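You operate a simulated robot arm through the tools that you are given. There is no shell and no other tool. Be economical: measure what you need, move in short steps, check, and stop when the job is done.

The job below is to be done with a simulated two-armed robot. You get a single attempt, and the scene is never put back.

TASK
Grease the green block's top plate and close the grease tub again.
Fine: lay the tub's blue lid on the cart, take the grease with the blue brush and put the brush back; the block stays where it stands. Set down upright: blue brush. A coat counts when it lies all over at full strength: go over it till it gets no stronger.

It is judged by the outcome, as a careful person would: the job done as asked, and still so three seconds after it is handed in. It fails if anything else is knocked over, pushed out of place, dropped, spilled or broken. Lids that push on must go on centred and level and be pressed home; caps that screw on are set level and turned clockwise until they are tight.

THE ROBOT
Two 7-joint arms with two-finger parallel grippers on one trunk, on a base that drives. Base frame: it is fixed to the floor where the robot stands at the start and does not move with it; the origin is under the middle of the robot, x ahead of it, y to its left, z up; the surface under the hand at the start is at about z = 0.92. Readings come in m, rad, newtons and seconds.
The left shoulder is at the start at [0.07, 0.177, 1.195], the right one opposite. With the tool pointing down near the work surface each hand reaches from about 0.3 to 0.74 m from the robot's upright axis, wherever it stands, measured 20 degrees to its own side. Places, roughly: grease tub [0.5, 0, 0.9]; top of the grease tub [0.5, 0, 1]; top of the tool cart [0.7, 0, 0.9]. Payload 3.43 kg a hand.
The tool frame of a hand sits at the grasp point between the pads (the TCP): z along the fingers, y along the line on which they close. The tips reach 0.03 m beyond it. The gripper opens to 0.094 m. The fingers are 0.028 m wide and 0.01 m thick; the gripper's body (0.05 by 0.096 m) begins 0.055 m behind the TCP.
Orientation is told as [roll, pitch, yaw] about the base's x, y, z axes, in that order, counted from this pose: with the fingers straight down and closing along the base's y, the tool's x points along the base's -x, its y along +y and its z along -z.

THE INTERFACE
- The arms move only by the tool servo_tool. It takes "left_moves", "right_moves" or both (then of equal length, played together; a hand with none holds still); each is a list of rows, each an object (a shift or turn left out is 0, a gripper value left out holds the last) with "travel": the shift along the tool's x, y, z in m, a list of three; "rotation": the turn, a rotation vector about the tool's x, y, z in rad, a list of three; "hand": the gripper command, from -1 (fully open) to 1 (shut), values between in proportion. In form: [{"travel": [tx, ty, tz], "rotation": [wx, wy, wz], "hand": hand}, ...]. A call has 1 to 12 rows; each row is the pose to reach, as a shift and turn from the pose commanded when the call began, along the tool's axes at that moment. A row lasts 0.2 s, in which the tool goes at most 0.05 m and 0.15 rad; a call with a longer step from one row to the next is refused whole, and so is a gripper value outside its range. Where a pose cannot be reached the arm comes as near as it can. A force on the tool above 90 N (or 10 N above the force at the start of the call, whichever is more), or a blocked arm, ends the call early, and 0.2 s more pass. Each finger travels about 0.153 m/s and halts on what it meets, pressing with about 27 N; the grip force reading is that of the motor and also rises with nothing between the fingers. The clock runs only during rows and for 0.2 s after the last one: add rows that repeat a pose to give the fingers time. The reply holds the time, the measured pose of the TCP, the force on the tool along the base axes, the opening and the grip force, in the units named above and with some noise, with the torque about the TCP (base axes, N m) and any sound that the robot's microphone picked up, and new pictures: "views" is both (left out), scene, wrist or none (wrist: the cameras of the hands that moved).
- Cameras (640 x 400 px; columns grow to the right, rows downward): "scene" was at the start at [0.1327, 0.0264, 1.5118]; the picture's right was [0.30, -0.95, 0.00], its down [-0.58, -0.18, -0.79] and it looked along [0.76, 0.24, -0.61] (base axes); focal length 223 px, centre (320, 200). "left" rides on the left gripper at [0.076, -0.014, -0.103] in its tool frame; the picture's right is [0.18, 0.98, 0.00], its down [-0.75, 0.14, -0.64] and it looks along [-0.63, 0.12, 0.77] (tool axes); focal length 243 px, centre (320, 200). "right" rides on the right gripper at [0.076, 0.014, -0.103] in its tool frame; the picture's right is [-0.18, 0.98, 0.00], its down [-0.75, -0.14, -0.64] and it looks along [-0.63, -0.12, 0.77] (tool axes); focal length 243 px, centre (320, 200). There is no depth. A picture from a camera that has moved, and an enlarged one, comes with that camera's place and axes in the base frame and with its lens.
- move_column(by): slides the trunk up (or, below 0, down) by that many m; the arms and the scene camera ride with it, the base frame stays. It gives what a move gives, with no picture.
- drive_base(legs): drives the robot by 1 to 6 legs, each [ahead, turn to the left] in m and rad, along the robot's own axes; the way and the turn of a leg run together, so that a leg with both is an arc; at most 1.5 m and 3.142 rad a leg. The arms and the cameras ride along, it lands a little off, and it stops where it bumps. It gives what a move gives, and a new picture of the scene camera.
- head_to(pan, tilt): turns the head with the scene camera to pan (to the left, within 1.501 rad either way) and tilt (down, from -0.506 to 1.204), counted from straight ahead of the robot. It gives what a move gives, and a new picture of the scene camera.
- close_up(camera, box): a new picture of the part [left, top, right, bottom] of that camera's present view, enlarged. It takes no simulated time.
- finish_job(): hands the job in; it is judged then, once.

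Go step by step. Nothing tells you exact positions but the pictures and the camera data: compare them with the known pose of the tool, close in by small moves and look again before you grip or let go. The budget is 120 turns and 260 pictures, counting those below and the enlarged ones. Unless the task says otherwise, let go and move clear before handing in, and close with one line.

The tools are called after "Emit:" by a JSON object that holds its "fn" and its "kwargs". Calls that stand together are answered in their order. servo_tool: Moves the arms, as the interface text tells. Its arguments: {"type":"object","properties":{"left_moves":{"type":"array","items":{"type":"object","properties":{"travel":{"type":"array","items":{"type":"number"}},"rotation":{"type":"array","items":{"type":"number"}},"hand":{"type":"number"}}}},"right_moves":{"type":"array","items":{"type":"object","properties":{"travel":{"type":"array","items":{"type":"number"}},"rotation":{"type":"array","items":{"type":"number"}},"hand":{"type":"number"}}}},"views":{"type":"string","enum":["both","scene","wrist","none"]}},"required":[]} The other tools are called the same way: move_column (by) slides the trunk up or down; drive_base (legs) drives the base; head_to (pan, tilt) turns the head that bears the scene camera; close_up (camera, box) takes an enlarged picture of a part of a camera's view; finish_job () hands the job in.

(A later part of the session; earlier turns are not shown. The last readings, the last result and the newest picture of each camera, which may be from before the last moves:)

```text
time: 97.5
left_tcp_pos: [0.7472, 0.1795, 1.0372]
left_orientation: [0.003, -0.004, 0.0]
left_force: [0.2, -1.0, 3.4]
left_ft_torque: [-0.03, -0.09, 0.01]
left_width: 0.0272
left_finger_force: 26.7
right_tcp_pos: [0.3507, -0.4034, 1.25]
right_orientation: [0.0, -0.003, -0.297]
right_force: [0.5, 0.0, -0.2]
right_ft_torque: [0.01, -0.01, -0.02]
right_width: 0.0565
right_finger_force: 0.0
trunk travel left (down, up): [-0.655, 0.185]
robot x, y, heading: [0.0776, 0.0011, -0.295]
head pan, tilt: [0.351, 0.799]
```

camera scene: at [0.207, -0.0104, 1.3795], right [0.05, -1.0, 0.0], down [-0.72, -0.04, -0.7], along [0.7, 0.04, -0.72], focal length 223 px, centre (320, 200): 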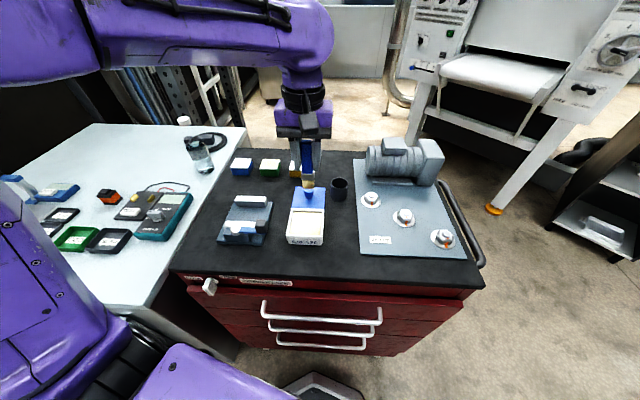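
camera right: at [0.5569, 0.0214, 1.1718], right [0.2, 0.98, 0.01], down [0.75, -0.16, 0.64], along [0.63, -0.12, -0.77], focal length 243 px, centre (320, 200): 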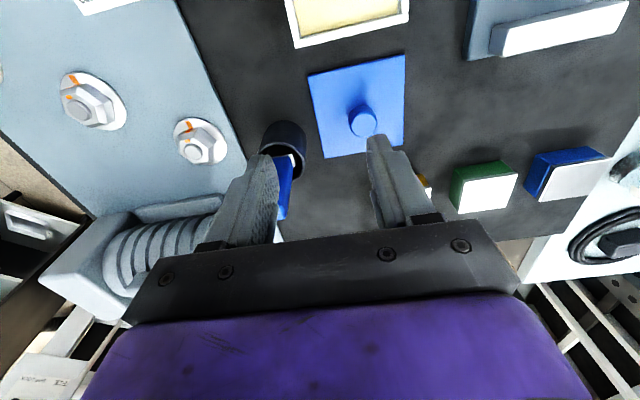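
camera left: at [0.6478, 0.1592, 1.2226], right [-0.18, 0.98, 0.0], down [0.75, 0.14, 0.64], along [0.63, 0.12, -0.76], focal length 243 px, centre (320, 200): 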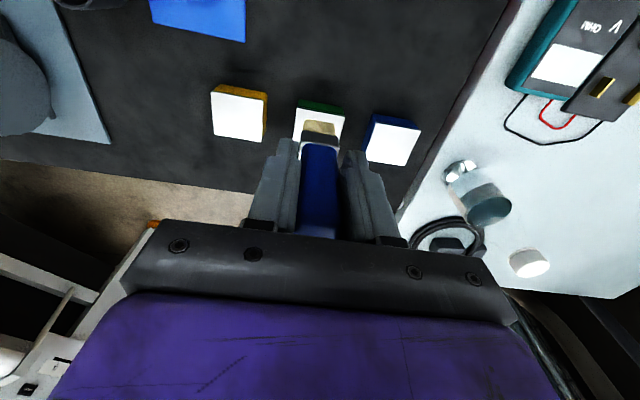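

Emit:
{"fn": "servo_tool", "kwargs": {"left_moves": [{"travel": [0, 0.01, 0.0006]}, {"travel": [0, 0.02, 0.0006]}, {"travel": [0, 0.01, 0.0006]}, {"travel": [0, 0.0, 0.0006]}, {"travel": [0, -0.011, 0.0006]}, {"travel": [0, -0.022, 0.0006]}, {"travel": [0.002, -0.022, 0.0006]}, {"travel": [0.002, -0.011, 0.0006]}, {"travel": [0.002, 0.0, 0.0006]}, {"travel": [0.002, 0.01, 0.0006]}, {"travel": [0.002, 0.02, 0.0006]}, {"travel": [-0.001, 0.02, 0.0006]}], "views": "none"}}

Emit:
{"fn": "servo_tool", "kwargs": {"left_moves": [{"travel": [-0.011, 0.001, 0.0003]}, {"travel": [-0.022, 0.001, 0.0003]}, {"travel": [-0.033, 0.001, 0.0003]}, {"travel": [-0.043, 0.001, 0.0003]}, {"travel": [-0.043, -0.014, 0.0003]}, {"travel": [-0.043, -0.029, 0.0003]}, {"travel": [-0.043, -0.043, 0.0003]}, {"travel": [-0.033, -0.043, 0.0003]}, {"travel": [-0.022, -0.043, 0.0003]}, {"travel": [-0.011, -0.043, 0.0003]}, {"travel": [0.001, -0.043, 0.0003]}, {"travel": [0.001, -0.028, 0.0003]}], "views": "none"}}

Emit:
{"fn": "servo_tool", "kwargs": {"left_moves": [{"travel": [-0.01, 0, -0.02]}, {"travel": [-0.03, 0, -0.05]}, {"travel": [-0.03, 0, -0.06]}], "views": "none"}}

Emit:
{"fn": "close_up", "kwargs": {"camera": "scene", "box": [256, 152, 288, 172]}}

Emit:
{"fn": "close_up", "kwargs": {"camera": "left", "box": [280, 45, 360, 125]}}

```text
time: 100.1
left_tcp_pos: [0.745, 0.1987, 1.037]
left_orientation: [0.003, -0.004, -0.002]
left_force: [-4.4, -1.8, 10.6]
left_ft_torque: [-0.13, 0.25, -0.04]
left_width: 0.0274
left_finger_force: 27.3
right_tcp_pos: [0.349, -0.4036, 1.2503]
right_orientation: [0.001, -0.004, -0.297]
right_force: [-0.3, -0.5, 0.5]
right_ft_torque: [0.0, -0.02, -0.02]
right_width: 0.0564
right_finger_force: 0.0
trunk travel left (down, up): [-0.655, 0.185]
robot x, y, heading: [0.0799, 0.0028, -0.299]
head pan, tilt: [0.351, 0.799]
```

```text
time: 102.7
left_tcp_pos: [0.7459, 0.1686, 1.0362]
left_orientation: [0.001, -0.003, -0.001]
left_force: [-0.7, -3.9, 9.3]
left_ft_torque: [-0.28, -0.07, -0.05]
left_width: 0.0273
left_finger_force: 27.2
right_tcp_pos: [0.3498, -0.4046, 1.2508]
right_orientation: [0.0, -0.002, -0.297]
right_force: [-0.1, -0.1, -0.6]
right_ft_torque: [-0.02, 0.03, 0.0]
right_width: 0.0563
right_finger_force: 0.1
trunk travel left (down, up): [-0.655, 0.185]
robot x, y, heading: [0.0803, 0.0011, -0.296]
head pan, tilt: [0.351, 0.799]
```

```text
time: 103.5
left_tcp_pos: [0.7779, 0.1722, 1.096]
left_orientation: [0.0, -0.001, -0.002]
left_force: [0.5, 0.9, -0.6]
left_ft_torque: [-0.01, 0.0, 0.02]
left_width: 0.0272
left_finger_force: 27.6
right_tcp_pos: [0.3513, -0.4035, 1.251]
right_orientation: [-0.001, -0.002, -0.296]
right_force: [0.4, 0.3, 1.0]
right_ft_torque: [0.03, -0.01, 0.0]
right_width: 0.0564
right_finger_force: 0.1
trunk travel left (down, up): [-0.655, 0.185]
robot x, y, heading: [0.0765, 0.0008, -0.295]
head pan, tilt: [0.351, 0.799]
```

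```text
16.00 times, centred on (272, 162) of scene
camera zoom: at [0.2066, -0.01, 1.3795], right [0.05, -1.0, 0.0], down [-0.72, -0.04, -0.7], along [0.7, 0.04, -0.72], focal length 3571 px, centre (1088, 808)
```

zoom: 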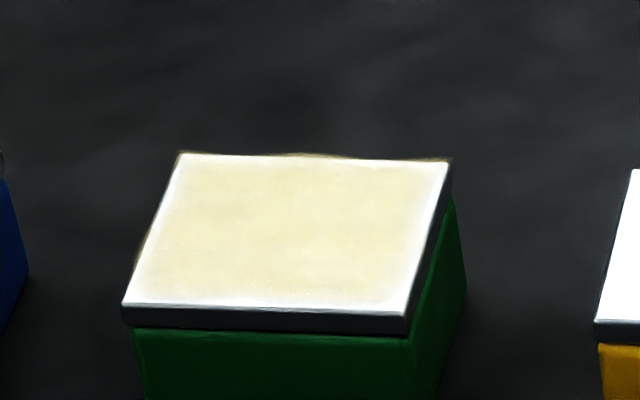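

```text
5.00 times, centred on (320, 85) of left
camera zoom: at [0.7015, 0.1583, 1.1986], right [-0.18, 0.98, 0.0], down [0.75, 0.14, 0.64], along [0.63, 0.12, -0.77], focal length 1213 px, centre (320, 775)
```

zoom: 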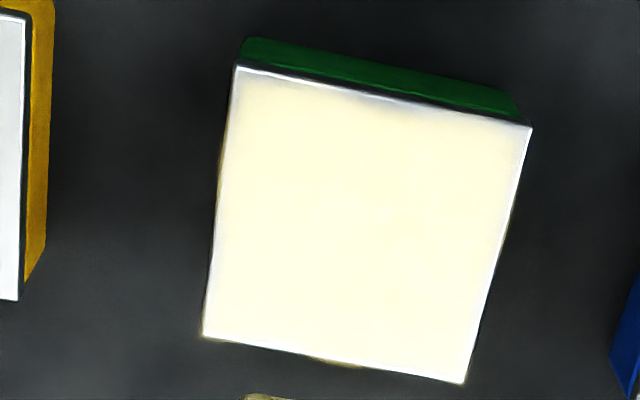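

Little change, so it's either saturated or the brush is spent. I'll reload once more and do a final complete raster to be certain.

Emit:
{"fn": "servo_tool", "kwargs": {"left_moves": [{"travel": [0.03, -0.01, -0.02]}, {"travel": [0.065, -0.03, -0.02]}, {"travel": [0.1, -0.052, -0.02]}, {"travel": [0.135, -0.075, -0.02]}, {"travel": [0.165, -0.095, -0.02]}, {"travel": [0.19, -0.115, -0.02]}, {"travel": [0.205, -0.125, -0.02]}, {"travel": [0.205, -0.125, -0.02]}], "views": "none"}}

```text
time: 105.3
left_tcp_pos: [0.5701, 0.0475, 1.1135]
left_orientation: [0.002, -0.002, -0.002]
left_force: [-0.2, 0.0, -0.8]
left_ft_torque: [0.0, 0.0, 0.0]
left_width: 0.0273
left_finger_force: 26.9
right_tcp_pos: [0.3519, -0.4039, 1.2493]
right_orientation: [0.0, -0.001, -0.297]
right_force: [-0.2, -0.7, -0.6]
right_ft_torque: [0.03, 0.02, 0.02]
right_width: 0.0563
right_finger_force: 0.1
trunk travel left (down, up): [-0.655, 0.185]
robot x, y, heading: [0.0774, 0.0014, -0.295]
head pan, tilt: [0.351, 0.799]
```

Emit:
{"fn": "servo_tool", "kwargs": {"left_moves": [{"travel": [0.016, -0.003, 0]}, {"travel": [0.032, -0.007, 0]}, {"travel": [0.032, -0.007, 0]}], "views": "none"}}

```text
time: 106.1
left_tcp_pos: [0.5394, 0.04, 1.1146]
left_orientation: [0.002, -0.001, -0.001]
left_force: [0.5, 1.2, -0.9]
left_ft_torque: [0.0, -0.02, -0.01]
left_width: 0.0271
left_finger_force: 27.0
right_tcp_pos: [0.3519, -0.4024, 1.25]
right_orientation: [0.001, -0.001, -0.296]
right_force: [-0.5, -0.1, -0.8]
right_ft_torque: [0.0, -0.02, 0.0]
right_width: 0.0562
right_finger_force: 0.1
trunk travel left (down, up): [-0.655, 0.185]
robot x, y, heading: [0.0776, 0.0023, -0.293]
head pan, tilt: [0.351, 0.799]
```

Emit:
{"fn": "servo_tool", "kwargs": {"left_moves": [{"travel": [0.0, 0.001, 0.025]}, {"travel": [0.0, 0.001, 0.05]}, {"travel": [0.0, 0.001, 0.07]}, {"travel": [0.0, 0.001, 0.0775]}, {"travel": [0.0, 0.001, 0.079]}, {"travel": [0.0, 0.001, 0.079]}], "views": "none"}}

```text
time: 107.5
left_tcp_pos: [0.5417, 0.0414, 1.0358]
left_orientation: [0.001, -0.002, -0.002]
left_force: [-0.3, 0.1, -0.3]
left_ft_torque: [0.0, 0.0, -0.01]
left_width: 0.0271
left_finger_force: 27.8
right_tcp_pos: [0.3516, -0.4029, 1.25]
right_orientation: [0.0, -0.002, -0.296]
right_force: [-0.5, 0.1, 0.0]
right_ft_torque: [0.03, -0.02, -0.01]
right_width: 0.0565
right_finger_force: 0.1
trunk travel left (down, up): [-0.655, 0.185]
robot x, y, heading: [0.0774, -0.0017, -0.3]
head pan, tilt: [0.351, 0.799]
```

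Emit:
{"fn": "servo_tool", "kwargs": {"left_moves": [{"travel": [0.0, 0.0, 0.001]}, {"travel": [0.0, 0.0, 0.0025]}, {"travel": [0.0, 0.0, 0.0025]}, {"travel": [0.0, 0.0, 0.0025]}], "views": "none"}}

```text
time: 108.5
left_tcp_pos: [0.5404, 0.0399, 1.0327]
left_orientation: [0.001, -0.005, -0.002]
left_force: [4.2, 0.5, 18.4]
left_ft_torque: [0.04, -0.45, 0.02]
left_width: 0.0273
left_finger_force: 27.2
right_tcp_pos: [0.3502, -0.4051, 1.251]
right_orientation: [0.0, -0.004, -0.296]
right_force: [0.1, 0.4, 0.6]
right_ft_torque: [-0.01, 0.0, -0.02]
right_width: 0.0562
right_finger_force: 0.0
trunk travel left (down, up): [-0.655, 0.185]
robot x, y, heading: [0.0784, -0.0, -0.293]
head pan, tilt: [0.351, 0.799]
```

Loaded. Back to the block.

Emit:
{"fn": "servo_tool", "kwargs": {"left_moves": [{"travel": [0, 0, -0.003]}, {"travel": [0, 0, -0.04]}, {"travel": [-0.015, 0.012, -0.075]}, {"travel": [-0.05, 0.032, -0.075]}, {"travel": [-0.085, 0.057, -0.075]}, {"travel": [-0.12, 0.082, -0.075]}, {"travel": [-0.155, 0.105, -0.07]}, {"travel": [-0.185, 0.125, -0.05]}, {"travel": [-0.209, 0.137, -0.025]}, {"travel": [-0.209, 0.137, -0.008]}, {"travel": [-0.209, 0.137, -0.006]}], "views": "none"}}

```text
time: 110.9
left_tcp_pos: [0.7508, 0.1763, 1.0394]
left_orientation: [0.003, -0.003, 0.0]
left_force: [-0.1, -0.6, 0.5]
left_ft_torque: [-0.02, 0.03, 0.0]
left_width: 0.0271
left_finger_force: 26.7
right_tcp_pos: [0.3526, -0.4023, 1.2498]
right_orientation: [0.0, -0.001, -0.295]
right_force: [-0.2, 0.0, 0.2]
right_ft_torque: [-0.01, 0.0, 0.0]
right_width: 0.0565
right_finger_force: 0.1
trunk travel left (down, up): [-0.655, 0.185]
robot x, y, heading: [0.0743, -0.0007, -0.298]
head pan, tilt: [0.351, 0.799]
```

Emit:
{"fn": "servo_tool", "kwargs": {"left_moves": [{"travel": [0.002, 0.0, 0.002]}, {"travel": [0.002, 0.0, 0.0035]}, {"travel": [0.002, 0.0, 0.0035]}], "views": "none"}}

```text
time: 111.7
left_tcp_pos: [0.7484, 0.1766, 1.0363]
left_orientation: [0.001, -0.002, -0.004]
left_force: [0.1, 0.7, 0.9]
left_ft_torque: [-0.01, -0.07, 0.03]
left_width: 0.0272
left_finger_force: 27.4
right_tcp_pos: [0.3509, -0.4029, 1.2504]
right_orientation: [0.0, -0.003, -0.297]
right_force: [-0.2, -0.5, 0.2]
right_ft_torque: [0.02, 0.0, 0.01]
right_width: 0.0565
right_finger_force: 0.0
trunk travel left (down, up): [-0.655, 0.185]
robot x, y, heading: [0.0741, -0.0007, -0.301]
head pan, tilt: [0.351, 0.799]
```

Emit:
{"fn": "servo_tool", "kwargs": {"left_moves": [{"travel": [0.0, 0.01, 0.001]}, {"travel": [0.0, 0.022, 0.001]}, {"travel": [0.004, 0.022, 0.001]}, {"travel": [0.004, 0.008, 0.001]}, {"travel": [0.004, -0.007, 0.001]}, {"travel": [0.004, -0.021, 0.001]}, {"travel": [0.001, -0.021, 0.001]}, {"travel": [0.001, -0.007, 0.001]}, {"travel": [0.001, 0.008, 0.001]}, {"travel": [0.003, 0.022, 0.001]}, {"travel": [-0.01, 0.023, 0.001]}, {"travel": [-0.025, 0.023, 0.001]}], "views": "none"}}

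Emit:
{"fn": "servo_tool", "kwargs": {"left_moves": [{"travel": [-0.018, 0.0, 0.0]}, {"travel": [-0.018, -0.015, 0.0]}, {"travel": [-0.018, -0.03, 0.0]}, {"travel": [-0.018, -0.044, 0.0]}, {"travel": [-0.003, -0.044, 0]}, {"travel": [0.012, -0.044, 0]}, {"travel": [0.027, -0.044, 0]}, {"travel": [0.027, -0.03, 0]}, {"travel": [0.01, -0.03, 0]}, {"travel": [-0.007, -0.03, 0]}, {"travel": [-0.018, -0.015, 0]}, {"travel": [-0.002, -0.015, 0]}], "views": "none"}}

Emit:
{"fn": "servo_tool", "kwargs": {"left_moves": [{"travel": [0.015, 0.0, 0.0]}, {"travel": [0.03, 0.0, 0.0]}, {"travel": [0.03, 0.013, 0.0]}, {"travel": [0.015, 0.013, 0.0]}, {"travel": [0.0, 0.013, 0.0]}, {"travel": [-0.016, 0.013, 0.0]}, {"travel": [-0.016, -0.015, 0.0]}, {"travel": [0.0, -0.015, 0.0]}, {"travel": [0.015, -0.015, 0.0]}, {"travel": [0.03, -0.015, 0.0]}, {"travel": [0.03, -0.029, 0.0]}, {"travel": [0.015, -0.029, 0.0]}], "views": "none"}}

Emit:
{"fn": "close_up", "kwargs": {"camera": "scene", "box": [256, 152, 288, 172]}}

Emit:
{"fn": "close_up", "kwargs": {"camera": "left", "box": [280, 45, 360, 125]}}

```text
time: 114.3
left_tcp_pos: [0.7719, 0.2013, 1.0357]
left_orientation: [0.001, -0.004, -0.003]
left_force: [0.0, 1.2, 5.8]
left_ft_torque: [0.0, -0.03, -0.02]
left_width: 0.0272
left_finger_force: 27.2
right_tcp_pos: [0.3493, -0.4036, 1.2503]
right_orientation: [0.002, -0.003, -0.297]
right_force: [-0.1, 0.8, -0.3]
right_ft_torque: [0.01, 0.05, 0.0]
right_width: 0.0565
right_finger_force: 0.1
trunk travel left (down, up): [-0.655, 0.185]
robot x, y, heading: [0.0814, 0.0011, -0.294]
head pan, tilt: [0.351, 0.799]
```

```text
time: 116.9
left_tcp_pos: [0.7715, 0.186, 1.0363]
left_orientation: [0.001, -0.004, -0.001]
left_force: [-0.3, 0.2, 6.6]
left_ft_torque: [0.02, -0.03, 0.05]
left_width: 0.027
left_finger_force: 26.9
right_tcp_pos: [0.3488, -0.403, 1.251]
right_orientation: [0.003, -0.002, -0.297]
right_force: [0.3, 0.1, -0.7]
right_ft_torque: [0.01, -0.04, -0.02]
right_width: 0.0563
right_finger_force: 0.1
trunk travel left (down, up): [-0.655, 0.185]
robot x, y, heading: [0.081, -0.0004, -0.301]
head pan, tilt: [0.351, 0.799]
```

```text
time: 119.5
left_tcp_pos: [0.7606, 0.1554, 1.0349]
left_orientation: [0.001, -0.004, -0.001]
left_force: [-0.2, -1.0, 4.6]
left_ft_torque: [-0.02, -0.06, -0.04]
left_width: 0.0273
left_finger_force: 26.9
right_tcp_pos: [0.3501, -0.4041, 1.249]
right_orientation: [0.0, -0.002, -0.298]
right_force: [0.1, 1.7, 0.8]
right_ft_torque: [0.0, -0.01, -0.02]
right_width: 0.0564
right_finger_force: 0.1
trunk travel left (down, up): [-0.655, 0.185]
robot x, y, heading: [0.0765, 0.0008, -0.296]
head pan, tilt: [0.351, 0.799]
```

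```text
16.00 times, centred on (272, 162) of scene
camera zoom: at [0.2059, -0.0107, 1.3796], right [0.05, -1.0, 0.0], down [-0.72, -0.04, -0.7], along [0.7, 0.04, -0.72], focal length 3571 px, centre (1088, 808)
```

zoom: 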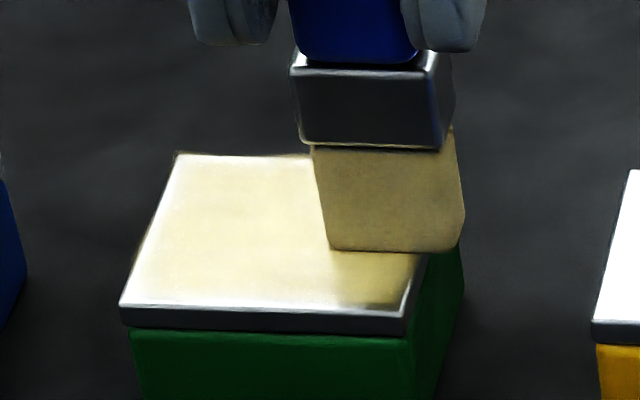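

```text
5.00 times, centred on (320, 85) of left
camera zoom: at [0.6841, 0.142, 1.1381], right [-0.18, 0.98, 0.0], down [0.75, 0.14, 0.64], along [0.63, 0.12, -0.76], focal length 1213 px, centre (320, 775)
```

zoom: 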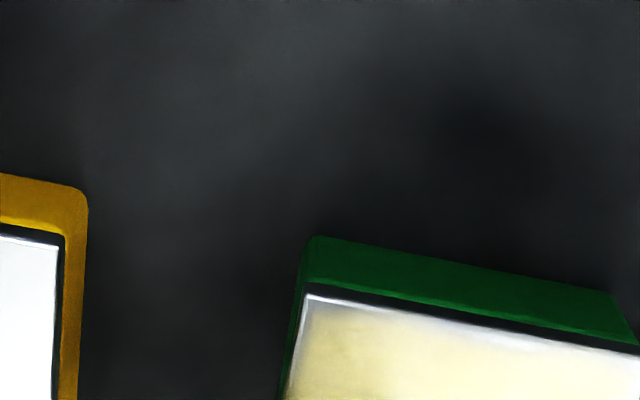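

The front 3 mm strip is still pale; I want to see exactly where the bristle footprint is relative to the front edge.

Emit:
{"fn": "servo_tool", "kwargs": {"left_moves": [{"travel": [0.008, 0.012, 0.0]}, {"travel": [0.016, 0.022, 0.0]}, {"travel": [0.016, 0.022, 0.0]}], "views": "none"}}

Emit:
{"fn": "close_up", "kwargs": {"camera": "left", "box": [270, 90, 370, 160]}}

Emit:
{"fn": "close_up", "kwargs": {"camera": "scene", "box": [250, 145, 290, 175]}}

```text
time: 120.3
left_tcp_pos: [0.7432, 0.1781, 1.0341]
left_orientation: [0.003, -0.004, -0.002]
left_force: [0.7, -1.2, 5.2]
left_ft_torque: [-0.07, -0.03, -0.01]
left_width: 0.0274
left_finger_force: 27.5
right_tcp_pos: [0.3511, -0.4046, 1.2504]
right_orientation: [0.0, -0.002, -0.298]
right_force: [-0.2, 0.5, 0.2]
right_ft_torque: [-0.01, -0.01, 0.0]
right_width: 0.0564
right_finger_force: 0.1
trunk travel left (down, up): [-0.655, 0.185]
robot x, y, heading: [0.0784, 0.0012, -0.301]
head pan, tilt: [0.351, 0.799]
```

```text
5.71 times, centred on (320, 125) of left
camera zoom: at [0.6676, 0.1643, 1.1381], right [-0.18, 0.98, 0.0], down [0.75, 0.14, 0.64], along [0.63, 0.12, -0.76], focal length 1386 px, centre (320, 629)
```

zoom: 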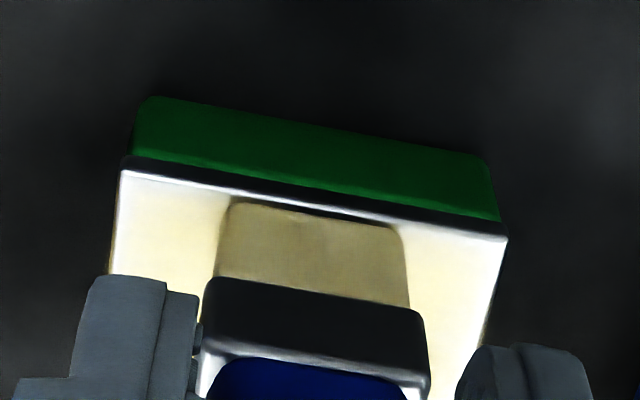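

```text
13.33 times, centred on (270, 160) of scene
camera zoom: at [0.2058, -0.0109, 1.3796], right [0.05, -1.0, 0.0], down [-0.72, -0.04, -0.7], along [0.7, 0.04, -0.72], focal length 2976 px, centre (987, 733)
```

zoom: 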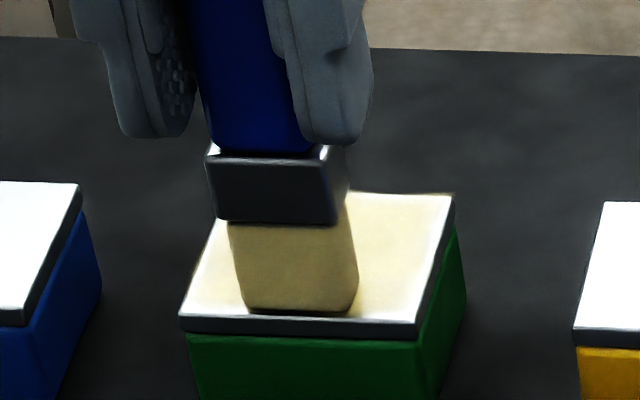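

The plate's front edge is really at x≈0.739, so the bristles only just reached it. Sweeping with the brush centred nearer that edge.

Emit:
{"fn": "servo_tool", "kwargs": {"left_moves": [{"travel": [0.003, 0.008, 0.0]}, {"travel": [0.0035, 0.016, 0.0]}, {"travel": [0.0035, 0.023, 0.0]}, {"travel": [0.0035, 0.012, 0.0]}, {"travel": [0.0035, 0.0, 0.0]}, {"travel": [0.0035, -0.012, 0.0]}, {"travel": [0.0035, -0.023, 0.0]}, {"travel": [0.002, -0.023, 0.0]}, {"travel": [0.002, -0.012, 0.0]}, {"travel": [0.002, 0.0, 0.0]}, {"travel": [0.002, 0.012, 0.0]}, {"travel": [0.002, 0.023, 0.0]}], "views": "none"}}

Emit:
{"fn": "servo_tool", "kwargs": {"left_moves": [{"travel": [0.002, -0.012, 0.0]}, {"travel": [0.002, -0.023, 0.0]}, {"travel": [0.002, -0.035, 0.0]}, {"travel": [0.002, -0.047, 0.0]}, {"travel": [-0.01, -0.047, 0.0]}, {"travel": [-0.022, -0.047, 0.0]}, {"travel": [-0.034, -0.047, 0.0]}, {"travel": [-0.046, -0.047, 0.0]}, {"travel": [-0.03, -0.046, 0.0]}, {"travel": [-0.015, -0.046, 0.0]}, {"travel": [0.0, -0.046, 0.0]}, {"travel": [0.0, -0.034, 0.0]}], "views": "none"}}

Emit:
{"fn": "servo_tool", "kwargs": {"left_moves": [{"travel": [0.0, 0.0, -0.02]}, {"travel": [-0.025, 0.01, -0.045]}, {"travel": [-0.035, 0.01, -0.06]}, {"travel": [-0.035, 0.01, -0.06]}], "views": "none"}}

Emit:
{"fn": "close_up", "kwargs": {"camera": "scene", "box": [256, 152, 288, 172]}}

Emit:
{"fn": "close_up", "kwargs": {"camera": "left", "box": [280, 45, 360, 125]}}

```text
time: 122.9
left_tcp_pos: [0.7396, 0.2017, 1.0348]
left_orientation: [0.002, -0.003, -0.001]
left_force: [0.6, -3.2, 7.6]
left_ft_torque: [-0.23, -0.09, -0.07]
left_width: 0.0273
left_finger_force: 27.0
right_tcp_pos: [0.3506, -0.4034, 1.2496]
right_orientation: [0.0, -0.002, -0.297]
right_force: [-0.3, -0.3, -0.7]
right_ft_torque: [-0.01, 0.02, 0.03]
right_width: 0.0565
right_finger_force: 0.1
trunk travel left (down, up): [-0.655, 0.185]
robot x, y, heading: [0.0772, 0.0009, -0.3]
head pan, tilt: [0.351, 0.799]
```

```text
time: 125.5
left_tcp_pos: [0.7403, 0.165, 1.0339]
left_orientation: [0.001, -0.004, -0.004]
left_force: [0.0, -2.7, 6.3]
left_ft_torque: [-0.15, 0.0, -0.02]
left_width: 0.0274
left_finger_force: 27.4
right_tcp_pos: [0.3498, -0.4023, 1.2505]
right_orientation: [0.001, -0.001, -0.297]
right_force: [-0.2, -0.7, -0.2]
right_ft_torque: [-0.03, -0.01, -0.03]
right_width: 0.0564
right_finger_force: 0.1
trunk travel left (down, up): [-0.655, 0.185]
robot x, y, heading: [0.0787, 0.002, -0.298]
head pan, tilt: [0.351, 0.799]
```

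```text
time: 126.5
left_tcp_pos: [0.7749, 0.1777, 1.0949]
left_orientation: [0.002, -0.002, -0.001]
left_force: [0.4, 0.6, -0.5]
left_ft_torque: [-0.01, 0.02, 0.02]
left_width: 0.0275
left_finger_force: 26.9
right_tcp_pos: [0.3502, -0.4039, 1.25]
right_orientation: [0.001, -0.003, -0.295]
right_force: [0.2, 0.0, 0.6]
right_ft_torque: [0.05, 0.01, -0.01]
right_width: 0.0565
right_finger_force: 0.1
trunk travel left (down, up): [-0.655, 0.185]
robot x, y, heading: [0.078, -0.0002, -0.298]
head pan, tilt: [0.351, 0.799]
```

```text
16.00 times, centred on (272, 162) of scene
camera zoom: at [0.2062, -0.0102, 1.3796], right [0.05, -1.0, 0.0], down [-0.72, -0.04, -0.7], along [0.7, 0.04, -0.72], focal length 3571 px, centre (1088, 808)
```

zoom: 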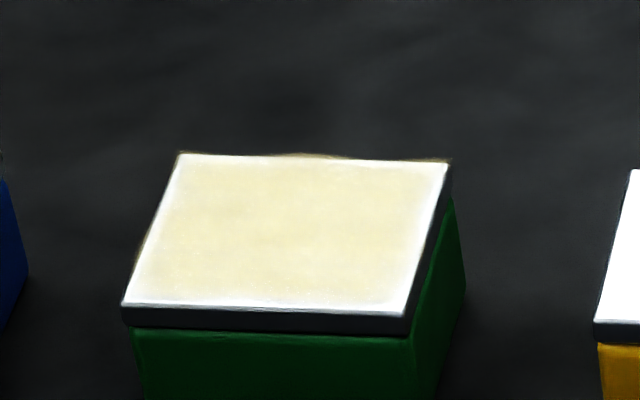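

```text
5.00 times, centred on (320, 85) of left
camera zoom: at [0.6991, 0.1641, 1.1973], right [-0.18, 0.98, 0.0], down [0.75, 0.14, 0.64], along [0.63, 0.12, -0.76], focal length 1213 px, centre (320, 775)
```

zoom: 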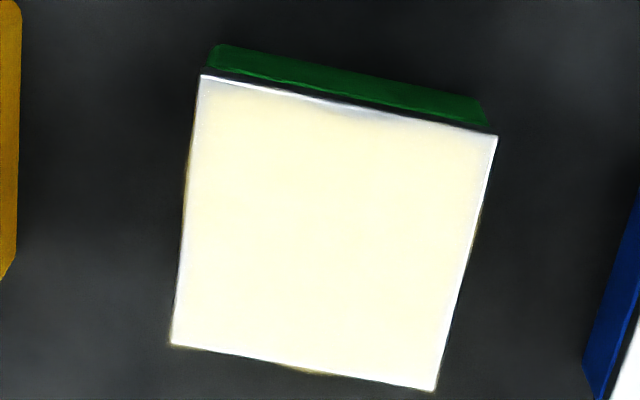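

The front strip improved visibly. One more set of slow passes centred on the front edge and both side edges to finish.

Emit:
{"fn": "servo_tool", "kwargs": {"left_moves": [{"travel": [0.018, 0.0, 0.02]}, {"travel": [0.036, 0.0, 0.04]}, {"travel": [0.036, 0.0, 0.055]}, {"travel": [0.036, 0.0, 0.059]}, {"travel": [0.036, 0.0, 0.0605]}, {"travel": [0.036, 0.0, 0.0605]}], "views": "none"}}

```text
time: 127.9
left_tcp_pos: [0.7409, 0.1761, 1.0359]
left_orientation: [0.003, -0.004, 0.0]
left_force: [-0.8, 0.2, 2.5]
left_ft_torque: [-0.02, 0.0, 0.01]
left_width: 0.027
left_finger_force: 27.3
right_tcp_pos: [0.3517, -0.4033, 1.2504]
right_orientation: [0.001, -0.003, -0.295]
right_force: [0.3, -0.3, -0.1]
right_ft_torque: [0.02, 0.0, 0.03]
right_width: 0.0563
right_finger_force: 0.0
trunk travel left (down, up): [-0.655, 0.185]
robot x, y, heading: [0.0776, -0.0033, -0.298]
head pan, tilt: [0.351, 0.799]
```

Emit:
{"fn": "servo_tool", "kwargs": {"left_moves": [{"travel": [0.001, 0.012, 0.0006]}, {"travel": [0.0015, 0.024, 0.0008]}, {"travel": [0.0015, 0.012, 0.0008]}, {"travel": [0.0015, 0.0, 0.0008]}, {"travel": [0.0015, -0.012, 0.0008]}, {"travel": [0.0015, -0.023, 0.0008]}, {"travel": [0.0025, -0.023, 0.0008]}, {"travel": [0.0025, -0.012, 0.0008]}, {"travel": [0.0025, 0.0, 0.0008]}, {"travel": [0.0025, 0.012, 0.0008]}, {"travel": [0.0025, 0.024, 0.0008]}, {"travel": [0.0, 0.025, 0.0008]}], "views": "none"}}

Emit:
{"fn": "servo_tool", "kwargs": {"left_moves": [{"travel": [-0.012, 0.0, 0.0]}, {"travel": [-0.024, 0.0, 0.0]}, {"travel": [-0.036, 0.0, 0.0]}, {"travel": [-0.048, 0.0, 0.0]}, {"travel": [-0.048, -0.016, 0.0]}, {"travel": [-0.048, -0.032, 0.0]}, {"travel": [-0.048, -0.05, 0.0]}, {"travel": [-0.036, -0.05, 0.0]}, {"travel": [-0.024, -0.05, 0.0]}, {"travel": [-0.012, -0.05, 0.0]}, {"travel": [0.001, -0.05, 0.0]}, {"travel": [-0.012, -0.05, 0.0]}], "views": "none"}}

Emit:
{"fn": "servo_tool", "kwargs": {"left_moves": [{"travel": [0.0, 0.0, -0.02]}, {"travel": [-0.02, 0.02, -0.045]}, {"travel": [-0.02, 0.025, -0.06]}, {"travel": [-0.02, 0.025, -0.06]}], "views": "none"}}

Emit:
{"fn": "close_up", "kwargs": {"camera": "scene", "box": [240, 130, 300, 180]}}

Emit:
{"fn": "close_up", "kwargs": {"camera": "left", "box": [270, 45, 350, 125]}}

```text
time: 130.5
left_tcp_pos: [0.74, 0.2024, 1.0344]
left_orientation: [0.002, -0.005, -0.001]
left_force: [-2.3, -1.6, 8.7]
left_ft_torque: [-0.2, 0.09, 0.0]
left_width: 0.0272
left_finger_force: 27.0
right_tcp_pos: [0.3492, -0.4036, 1.2504]
right_orientation: [0.002, -0.005, -0.298]
right_force: [-0.5, -0.2, -0.5]
right_ft_torque: [0.01, -0.02, -0.02]
right_width: 0.0567
right_finger_force: 0.1
trunk travel left (down, up): [-0.655, 0.185]
robot x, y, heading: [0.0787, -0.0013, -0.297]
head pan, tilt: [0.351, 0.799]
```

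```text
time: 133.1
left_tcp_pos: [0.7509, 0.1537, 1.0346]
left_orientation: [0.003, -0.004, 0.0]
left_force: [-2.2, 0.6, 7.8]
left_ft_torque: [0.04, 0.08, -0.03]
left_width: 0.0272
left_finger_force: 27.4
right_tcp_pos: [0.3495, -0.4042, 1.2504]
right_orientation: [0.0, -0.001, -0.297]
right_force: [0.1, -0.3, -0.6]
right_ft_torque: [0.01, 0.0, 0.01]
right_width: 0.0566
right_finger_force: 0.1
trunk travel left (down, up): [-0.655, 0.185]
robot x, y, heading: [0.0795, -0.0054, -0.299]
head pan, tilt: [0.351, 0.799]
```

```text
time: 134.1
left_tcp_pos: [0.7736, 0.1786, 1.0939]
left_orientation: [0.002, -0.002, -0.002]
left_force: [0.3, -0.3, -1.2]
left_ft_torque: [0.0, 0.01, 0.01]
left_width: 0.0275
left_finger_force: 26.9
right_tcp_pos: [0.3523, -0.4045, 1.2503]
right_orientation: [-0.002, 0.001, -0.296]
right_force: [0.0, -0.3, 0.1]
right_ft_torque: [0.01, 0.02, 0.0]
right_width: 0.0564
right_finger_force: 0.0
trunk travel left (down, up): [-0.655, 0.185]
robot x, y, heading: [0.0821, -0.0023, -0.301]
head pan, tilt: [0.351, 0.799]
```

```text
8.00 times, centred on (270, 155) of scene
camera zoom: at [0.2067, -0.0104, 1.3795], right [0.05, -1.0, 0.0], down [-0.72, -0.04, -0.7], along [0.7, 0.04, -0.72], focal length 1785 px, centre (720, 560)
```

zoom: 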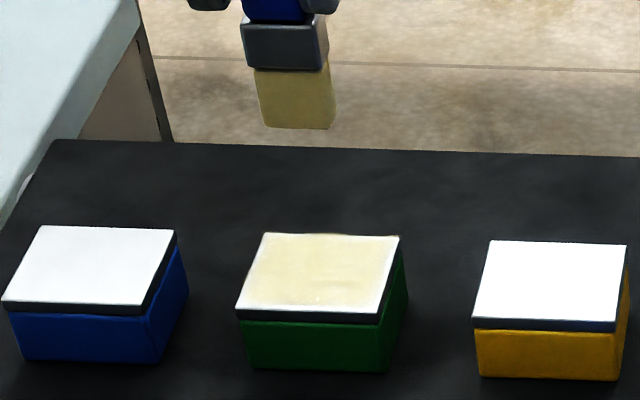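

```text
5.00 times, centred on (310, 85) of left
camera zoom: at [0.697, 0.164, 1.1972], right [-0.18, 0.98, 0.0], down [0.75, 0.14, 0.64], along [0.63, 0.12, -0.77], focal length 1213 px, centre (370, 775)
```

zoom: 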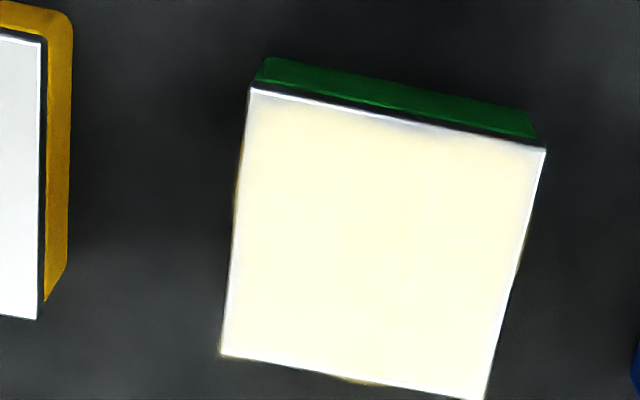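

No further change is visible and the block is in place, so the coat is complete. Now returning the brush over its cup.

Emit:
{"fn": "servo_tool", "kwargs": {"left_moves": [{"travel": [0.01, 0.0, -0.035]}, {"travel": [0.025, -0.03, -0.04]}, {"travel": [0.045, -0.065, -0.04]}, {"travel": [0.065, -0.1, -0.04]}, {"travel": [0.085, -0.135, -0.04]}, {"travel": [0.1, -0.17, -0.04]}, {"travel": [0.111, -0.2, -0.04]}, {"travel": [0.111, -0.2175, -0.04]}, {"travel": [0.111, -0.2175, -0.04]}]}}

Emit:
{"fn": "close_up", "kwargs": {"camera": "scene", "box": [280, 80, 400, 200]}}

Emit:
{"fn": "close_up", "kwargs": {"camera": "left", "box": [240, 30, 400, 150]}}

```text
time: 136.1
left_tcp_pos: [0.6621, -0.0407, 1.1342]
left_orientation: [-0.001, -0.003, -0.003]
left_force: [-0.4, 0.7, -0.2]
left_ft_torque: [0.02, 0.03, -0.01]
left_width: 0.0272
left_finger_force: 27.6
right_tcp_pos: [0.3512, -0.4029, 1.2516]
right_orientation: [0.001, -0.001, -0.297]
right_force: [-0.1, 0.4, 0.2]
right_ft_torque: [0.02, -0.03, 0.01]
right_width: 0.0566
right_finger_force: 0.2
trunk travel left (down, up): [-0.655, 0.185]
robot x, y, heading: [0.0776, 0.0003, -0.299]
head pan, tilt: [0.351, 0.799]
camera scene: at [0.2066, -0.0098, 1.3795], right [0.05, -1.0, 0.0], down [-0.72, -0.04, -0.7], along [0.7, 0.04, -0.72], focal length 223 px, centre (320, 200)
camera left: at [0.5862, -0.0531, 1.2368], right [-0.18, 0.98, 0.0], down [0.75, 0.14, 0.64], along [0.63, 0.12, -0.77], focal length 243 px, centre (320, 200)
```

scene: 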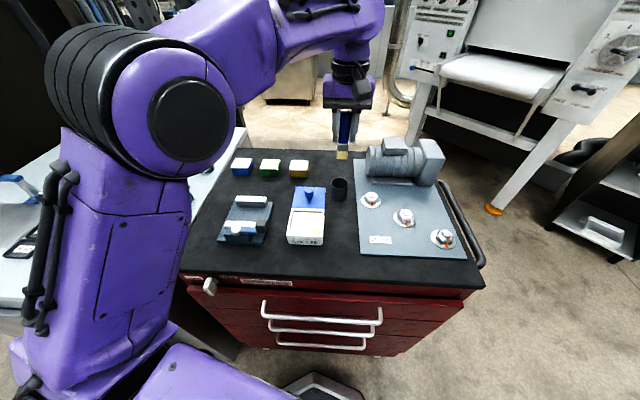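
left: 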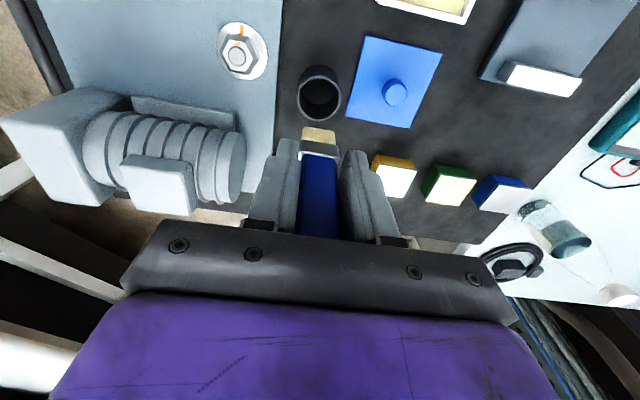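

```text
3.33 times, centred on (340, 140) of scene
camera zoom: at [0.2066, -0.0098, 1.3795], right [0.05, -1.0, 0.0], down [-0.72, -0.04, -0.7], along [0.7, 0.04, -0.72], focal length 744 px, centre (253, 400)
```

zoom: 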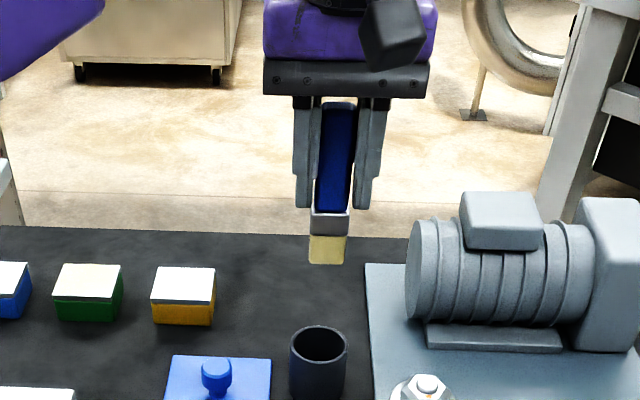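

```text
3.33 times, centred on (320, 90) of left
camera zoom: at [0.5862, -0.0531, 1.2368], right [-0.18, 0.98, 0.0], down [0.75, 0.14, 0.64], along [0.63, 0.12, -0.77], focal length 809 px, centre (320, 567)
```

zoom: 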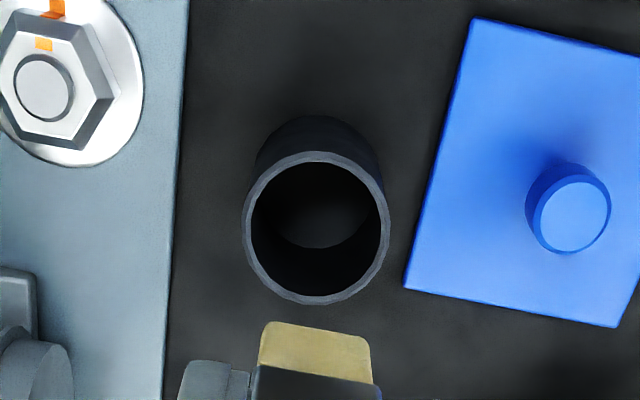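

The cup centre computes to (0.6625, -0.040), right under the brush. Lowering in steps.

Emit:
{"fn": "servo_tool", "kwargs": {"left_moves": [{"travel": [0.0, 0.0, 0.03]}, {"travel": [0.0, 0.0, 0.055]}, {"travel": [0.0, 0.0, 0.075]}, {"travel": [0.0, 0.0, 0.075]}], "views": "none"}}

Emit:
{"fn": "close_up", "kwargs": {"camera": "scene", "box": [290, 100, 390, 220]}}

Emit:
{"fn": "close_up", "kwargs": {"camera": "left", "box": [240, 50, 400, 170]}}

```text
time: 137.1
left_tcp_pos: [0.6619, -0.0389, 1.0582]
left_orientation: [0.003, -0.004, -0.001]
left_force: [-0.4, 0.0, -1.4]
left_ft_torque: [0.02, -0.01, 0.01]
left_width: 0.0273
left_finger_force: 26.7
right_tcp_pos: [0.3504, -0.4036, 1.2508]
right_orientation: [-0.001, -0.003, -0.295]
right_force: [0.3, -0.5, 0.6]
right_ft_torque: [0.02, 0.01, 0.0]
right_width: 0.0567
right_finger_force: 0.1
trunk travel left (down, up): [-0.655, 0.185]
robot x, y, heading: [0.0783, 0.0013, -0.298]
head pan, tilt: [0.351, 0.799]
```

```text
3.33 times, centred on (340, 160) of scene
camera zoom: at [0.2068, -0.0102, 1.3795], right [0.05, -1.0, 0.0], down [-0.72, -0.04, -0.7], along [0.7, 0.04, -0.72], focal length 744 px, centre (253, 333)
```

zoom: 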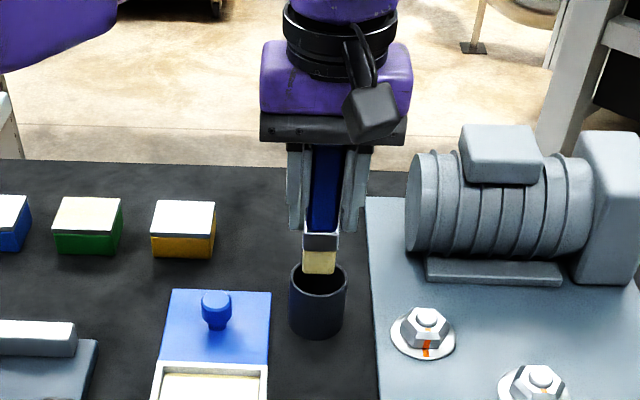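

```text
3.33 times, centred on (320, 110) of left
camera zoom: at [0.5862, -0.052, 1.1612], right [-0.18, 0.98, 0.0], down [0.75, 0.14, 0.64], along [0.63, 0.12, -0.76], focal length 809 px, centre (320, 500)
```

zoom: 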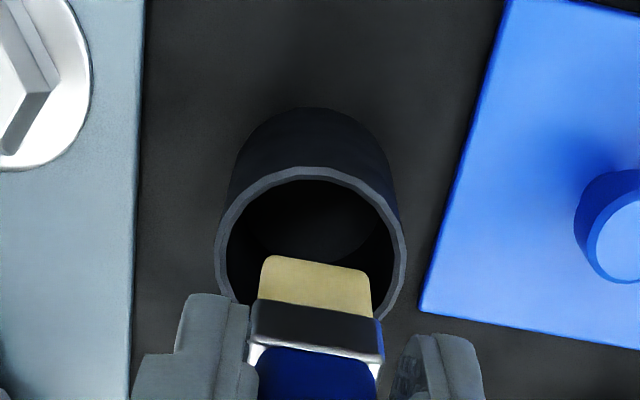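

Bristles are entering the cup centrally. Continuing down.

Emit:
{"fn": "servo_tool", "kwargs": {"left_moves": [{"travel": [0.0, 0.0, 0.012]}, {"travel": [0.0, 0.0, 0.024]}, {"travel": [0.0, 0.0, 0.034]}, {"travel": [0.0, 0.0, 0.034]}], "views": "none"}}

Emit:
{"fn": "servo_tool", "kwargs": {"left_moves": [{"travel": [0.0, 0.0, 0.003]}, {"travel": [0.0, 0.0, 0.006]}, {"travel": [0.0, 0.0, 0.006]}], "views": "none"}}

Emit:
{"fn": "close_up", "kwargs": {"camera": "scene", "box": [310, 140, 370, 210]}}

```text
time: 138.1
left_tcp_pos: [0.6624, -0.0394, 1.0235]
left_orientation: [0.001, -0.003, -0.002]
left_force: [0.3, -0.3, -0.4]
left_ft_torque: [-0.01, -0.02, 0.0]
left_width: 0.0274
left_finger_force: 26.7
right_tcp_pos: [0.352, -0.4029, 1.2494]
right_orientation: [0.001, -0.001, -0.296]
right_force: [0.2, -0.6, 0.2]
right_ft_torque: [-0.02, 0.01, 0.01]
right_width: 0.0563
right_finger_force: 0.2
trunk travel left (down, up): [-0.655, 0.185]
robot x, y, heading: [0.0766, -0.0011, -0.295]
head pan, tilt: [0.351, 0.799]
```

```text
time: 138.9
left_tcp_pos: [0.6617, -0.0382, 1.0176]
left_orientation: [0.002, -0.003, -0.002]
left_force: [0.8, -0.5, -0.3]
left_ft_torque: [0.0, 0.0, 0.02]
left_width: 0.0271
left_finger_force: 27.0
right_tcp_pos: [0.3527, -0.4039, 1.25]
right_orientation: [0.0, -0.001, -0.298]
right_force: [-0.4, -0.5, -0.9]
right_ft_torque: [-0.03, 0.03, 0.01]
right_width: 0.0564
right_finger_force: 0.1
trunk travel left (down, up): [-0.655, 0.185]
robot x, y, heading: [0.0781, 0.0037, -0.292]
head pan, tilt: [0.351, 0.799]
```

```text
5.71 times, centred on (340, 175) of scene
camera zoom: at [0.2068, -0.0103, 1.3795], right [0.05, -1.0, 0.0], down [-0.72, -0.04, -0.7], along [0.7, 0.04, -0.72], focal length 1275 px, centre (206, 343)
```

zoom: 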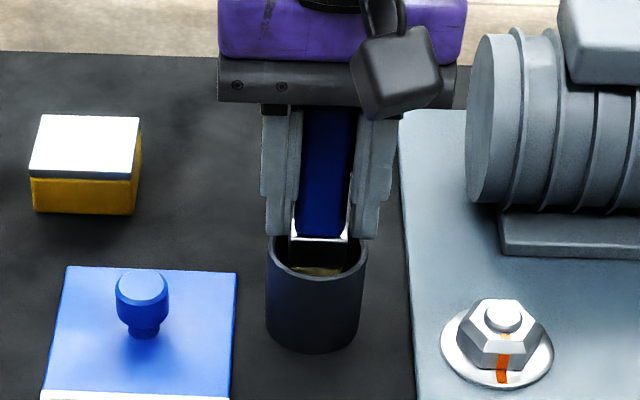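

The finger tips are just above the rim, with the brush a few mm from the bottom. I'll ease down a little more while watching the force.

Emit:
{"fn": "servo_tool", "kwargs": {"left_moves": [{"travel": [0.0, -0.001, 0.001]}, {"travel": [0.0, -0.001, 0.002]}, {"travel": [0.0, -0.001, 0.002]}], "views": "none"}}

```text
time: 139.7
left_tcp_pos: [0.6619, -0.0411, 1.0161]
left_orientation: [0.002, -0.001, 0.0]
left_force: [-0.2, 0.5, -1.1]
left_ft_torque: [-0.04, 0.04, 0.02]
left_width: 0.0271
left_finger_force: 26.6
right_tcp_pos: [0.3511, -0.4028, 1.2498]
right_orientation: [0.0, -0.001, -0.297]
right_force: [-0.1, 0.8, 0.7]
right_ft_torque: [0.03, -0.02, -0.01]
right_width: 0.0564
right_finger_force: 0.1
trunk travel left (down, up): [-0.655, 0.185]
robot x, y, heading: [0.0752, 0.0017, -0.294]
head pan, tilt: [0.351, 0.799]
```

Emit:
{"fn": "servo_tool", "kwargs": {"left_moves": [{"travel": [0.0, 0.0, 0.001]}, {"travel": [0.0, 0.0, 0.002]}, {"travel": [0.0, 0.0, 0.002]}], "views": "none"}}

Emit:
{"fn": "close_up", "kwargs": {"camera": "left", "box": [240, 50, 400, 170]}}

Emit:
{"fn": "close_up", "kwargs": {"camera": "scene", "box": [310, 140, 370, 210]}}

```text
time: 140.5
left_tcp_pos: [0.6616, -0.0423, 1.0133]
left_orientation: [0.003, -0.003, -0.002]
left_force: [-0.1, 0.0, -0.4]
left_ft_torque: [0.03, 0.0, 0.0]
left_width: 0.0271
left_finger_force: 26.7
right_tcp_pos: [0.3514, -0.4032, 1.2498]
right_orientation: [0.0, -0.001, -0.296]
right_force: [-0.6, 0.0, -0.7]
right_ft_torque: [0.01, 0.01, -0.01]
right_width: 0.0563
right_finger_force: 0.0
trunk travel left (down, up): [-0.655, 0.185]
robot x, y, heading: [0.0772, -0.0006, -0.298]
head pan, tilt: [0.351, 0.799]
```

```text
3.33 times, centred on (320, 110) of left
camera zoom: at [0.5857, -0.0544, 1.1165], right [-0.18, 0.98, 0.0], down [0.75, 0.14, 0.64], along [0.63, 0.12, -0.77], focal length 809 px, centre (320, 500)
```

zoom: 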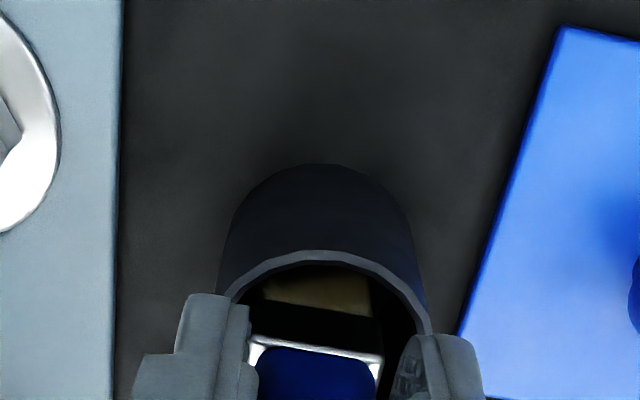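

```text
5.71 times, centred on (340, 175) of scene
camera zoom: at [0.2068, -0.0103, 1.3795], right [0.05, -1.0, 0.0], down [-0.72, -0.04, -0.7], along [0.7, 0.04, -0.72], focal length 1275 px, centre (206, 343)
```

zoom: 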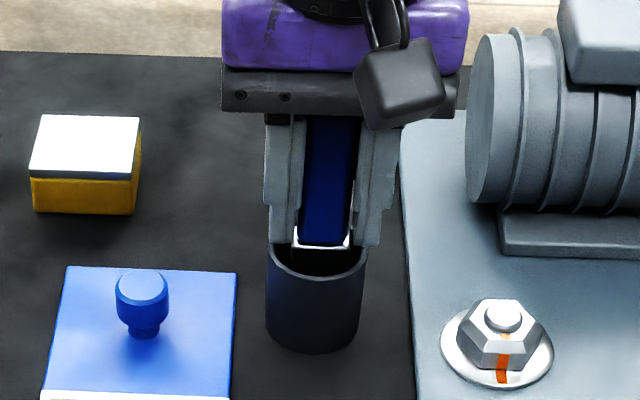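

Emit:
{"fn": "servo_tool", "kwargs": {"left_moves": [{"travel": [0.0, 0.001, 0.001]}, {"travel": [0.0, 0.001, 0.002]}, {"travel": [0.0, 0.001, 0.002]}], "views": "none"}}

```text
time: 141.3
left_tcp_pos: [0.6617, -0.04, 1.0114]
left_orientation: [0.003, -0.001, -0.002]
left_force: [0.4, 0.0, 0.0]
left_ft_torque: [0.03, 0.0, 0.01]
left_width: 0.0271
left_finger_force: 27.1
right_tcp_pos: [0.3522, -0.4031, 1.2503]
right_orientation: [0.001, -0.001, -0.297]
right_force: [0.6, -0.3, 0.3]
right_ft_torque: [0.01, -0.04, 0.0]
right_width: 0.0565
right_finger_force: 0.0
trunk travel left (down, up): [-0.655, 0.185]
robot x, y, heading: [0.0811, -0.0019, -0.297]
head pan, tilt: [0.351, 0.799]
```

Emit:
{"fn": "servo_tool", "kwargs": {"left_moves": [{"travel": [0.0, 0.0, 0.001]}, {"travel": [0.0, 0.0, 0.002]}, {"travel": [0.0, 0.0, 0.002]}], "views": "none"}}

Emit:
{"fn": "close_up", "kwargs": {"camera": "scene", "box": [310, 140, 370, 210]}}

```text
time: 142.1
left_tcp_pos: [0.663, -0.0396, 1.0094]
left_orientation: [0.001, -0.002, -0.002]
left_force: [0.7, -0.2, -0.2]
left_ft_torque: [0.02, -0.02, 0.03]
left_width: 0.0271
left_finger_force: 26.7
right_tcp_pos: [0.3509, -0.4038, 1.2498]
right_orientation: [0.001, -0.002, -0.295]
right_force: [-0.7, -0.1, -0.1]
right_ft_torque: [0.02, -0.03, 0.0]
right_width: 0.0563
right_finger_force: 0.0
trunk travel left (down, up): [-0.655, 0.185]
robot x, y, heading: [0.078, -0.0028, -0.299]
head pan, tilt: [0.351, 0.799]
```

```text
5.71 times, centred on (340, 175) of scene
camera zoom: at [0.2068, -0.0102, 1.3795], right [0.05, -1.0, 0.0], down [-0.72, -0.04, -0.7], along [0.7, 0.04, -0.72], focal length 1275 px, centre (206, 343)
```

zoom: 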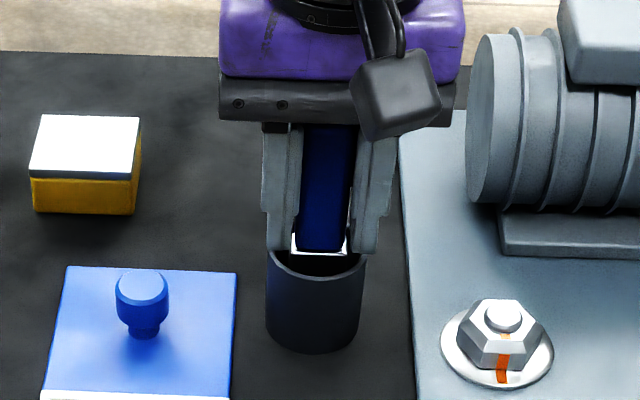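

Emit:
{"fn": "servo_tool", "kwargs": {"left_moves": [{"travel": [0.0, 0.0, 0.001]}, {"travel": [0.0, 0.0, 0.002]}, {"travel": [0.0, 0.0, 0.002]}], "views": "none"}}

```text
time: 142.9
left_tcp_pos: [0.6617, -0.0407, 1.0081]
left_orientation: [0.002, -0.002, -0.001]
left_force: [-0.8, 0.6, -0.3]
left_ft_torque: [0.01, -0.03, 0.0]
left_width: 0.0275
left_finger_force: 27.0
right_tcp_pos: [0.3515, -0.4031, 1.2497]
right_orientation: [0.0, -0.002, -0.297]
right_force: [-0.1, 0.4, -0.9]
right_ft_torque: [0.01, -0.01, 0.02]
right_width: 0.0563
right_finger_force: 0.0
trunk travel left (down, up): [-0.655, 0.185]
robot x, y, heading: [0.0768, -0.0002, -0.297]
head pan, tilt: [0.351, 0.799]
```

Emit:
{"fn": "servo_tool", "kwargs": {"left_moves": [{"travel": [0.0, 0.0, 0.001]}, {"travel": [0.0, 0.0, 0.002]}, {"travel": [0.0, 0.0, 0.002]}], "views": "none"}}

Emit:
{"fn": "close_up", "kwargs": {"camera": "scene", "box": [310, 140, 370, 210]}}

Emit:
{"fn": "close_up", "kwargs": {"camera": "left", "box": [240, 50, 400, 170]}}

```text
time: 143.7
left_tcp_pos: [0.6615, -0.039, 1.006]
left_orientation: [0.001, -0.002, -0.002]
left_force: [-0.5, -0.2, 0.1]
left_ft_torque: [-0.04, -0.06, 0.0]
left_width: 0.0272
left_finger_force: 26.7
right_tcp_pos: [0.3532, -0.4029, 1.2489]
right_orientation: [0.001, -0.002, -0.297]
right_force: [-0.3, 0.2, 0.5]
right_ft_torque: [-0.01, 0.01, -0.01]
right_width: 0.0564
right_finger_force: 0.2
trunk travel left (down, up): [-0.655, 0.185]
robot x, y, heading: [0.082, -0.002, -0.295]
head pan, tilt: [0.351, 0.799]
```

```text
5.71 times, centred on (340, 175) of scene
camera zoom: at [0.2068, -0.0103, 1.3795], right [0.05, -1.0, 0.0], down [-0.72, -0.04, -0.7], along [0.7, 0.04, -0.72], focal length 1275 px, centre (206, 343)
```

zoom: 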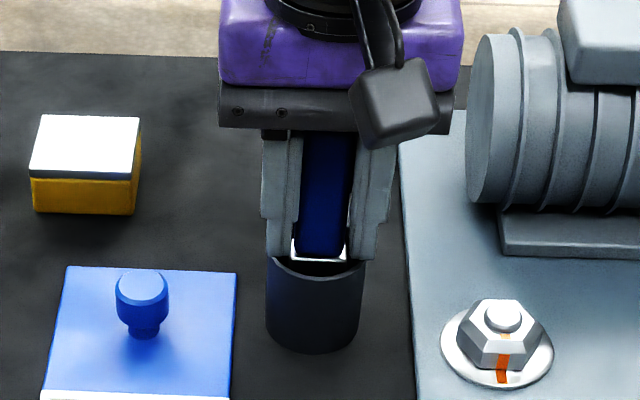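

```text
3.33 times, centred on (320, 110) of left
camera zoom: at [0.5848, -0.0534, 1.1092], right [-0.18, 0.98, 0.0], down [0.75, 0.14, 0.64], along [0.63, 0.12, -0.76], focal length 809 px, centre (320, 500)
```

zoom: 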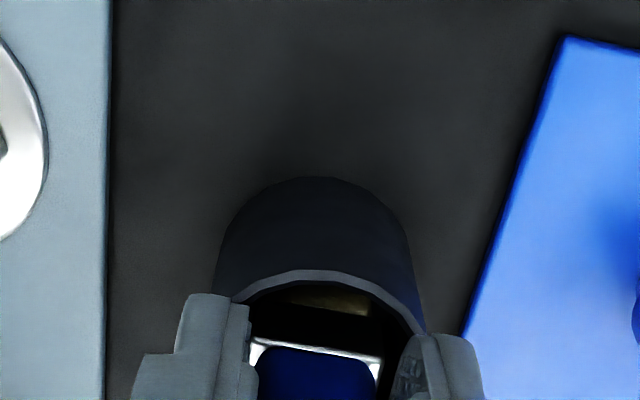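

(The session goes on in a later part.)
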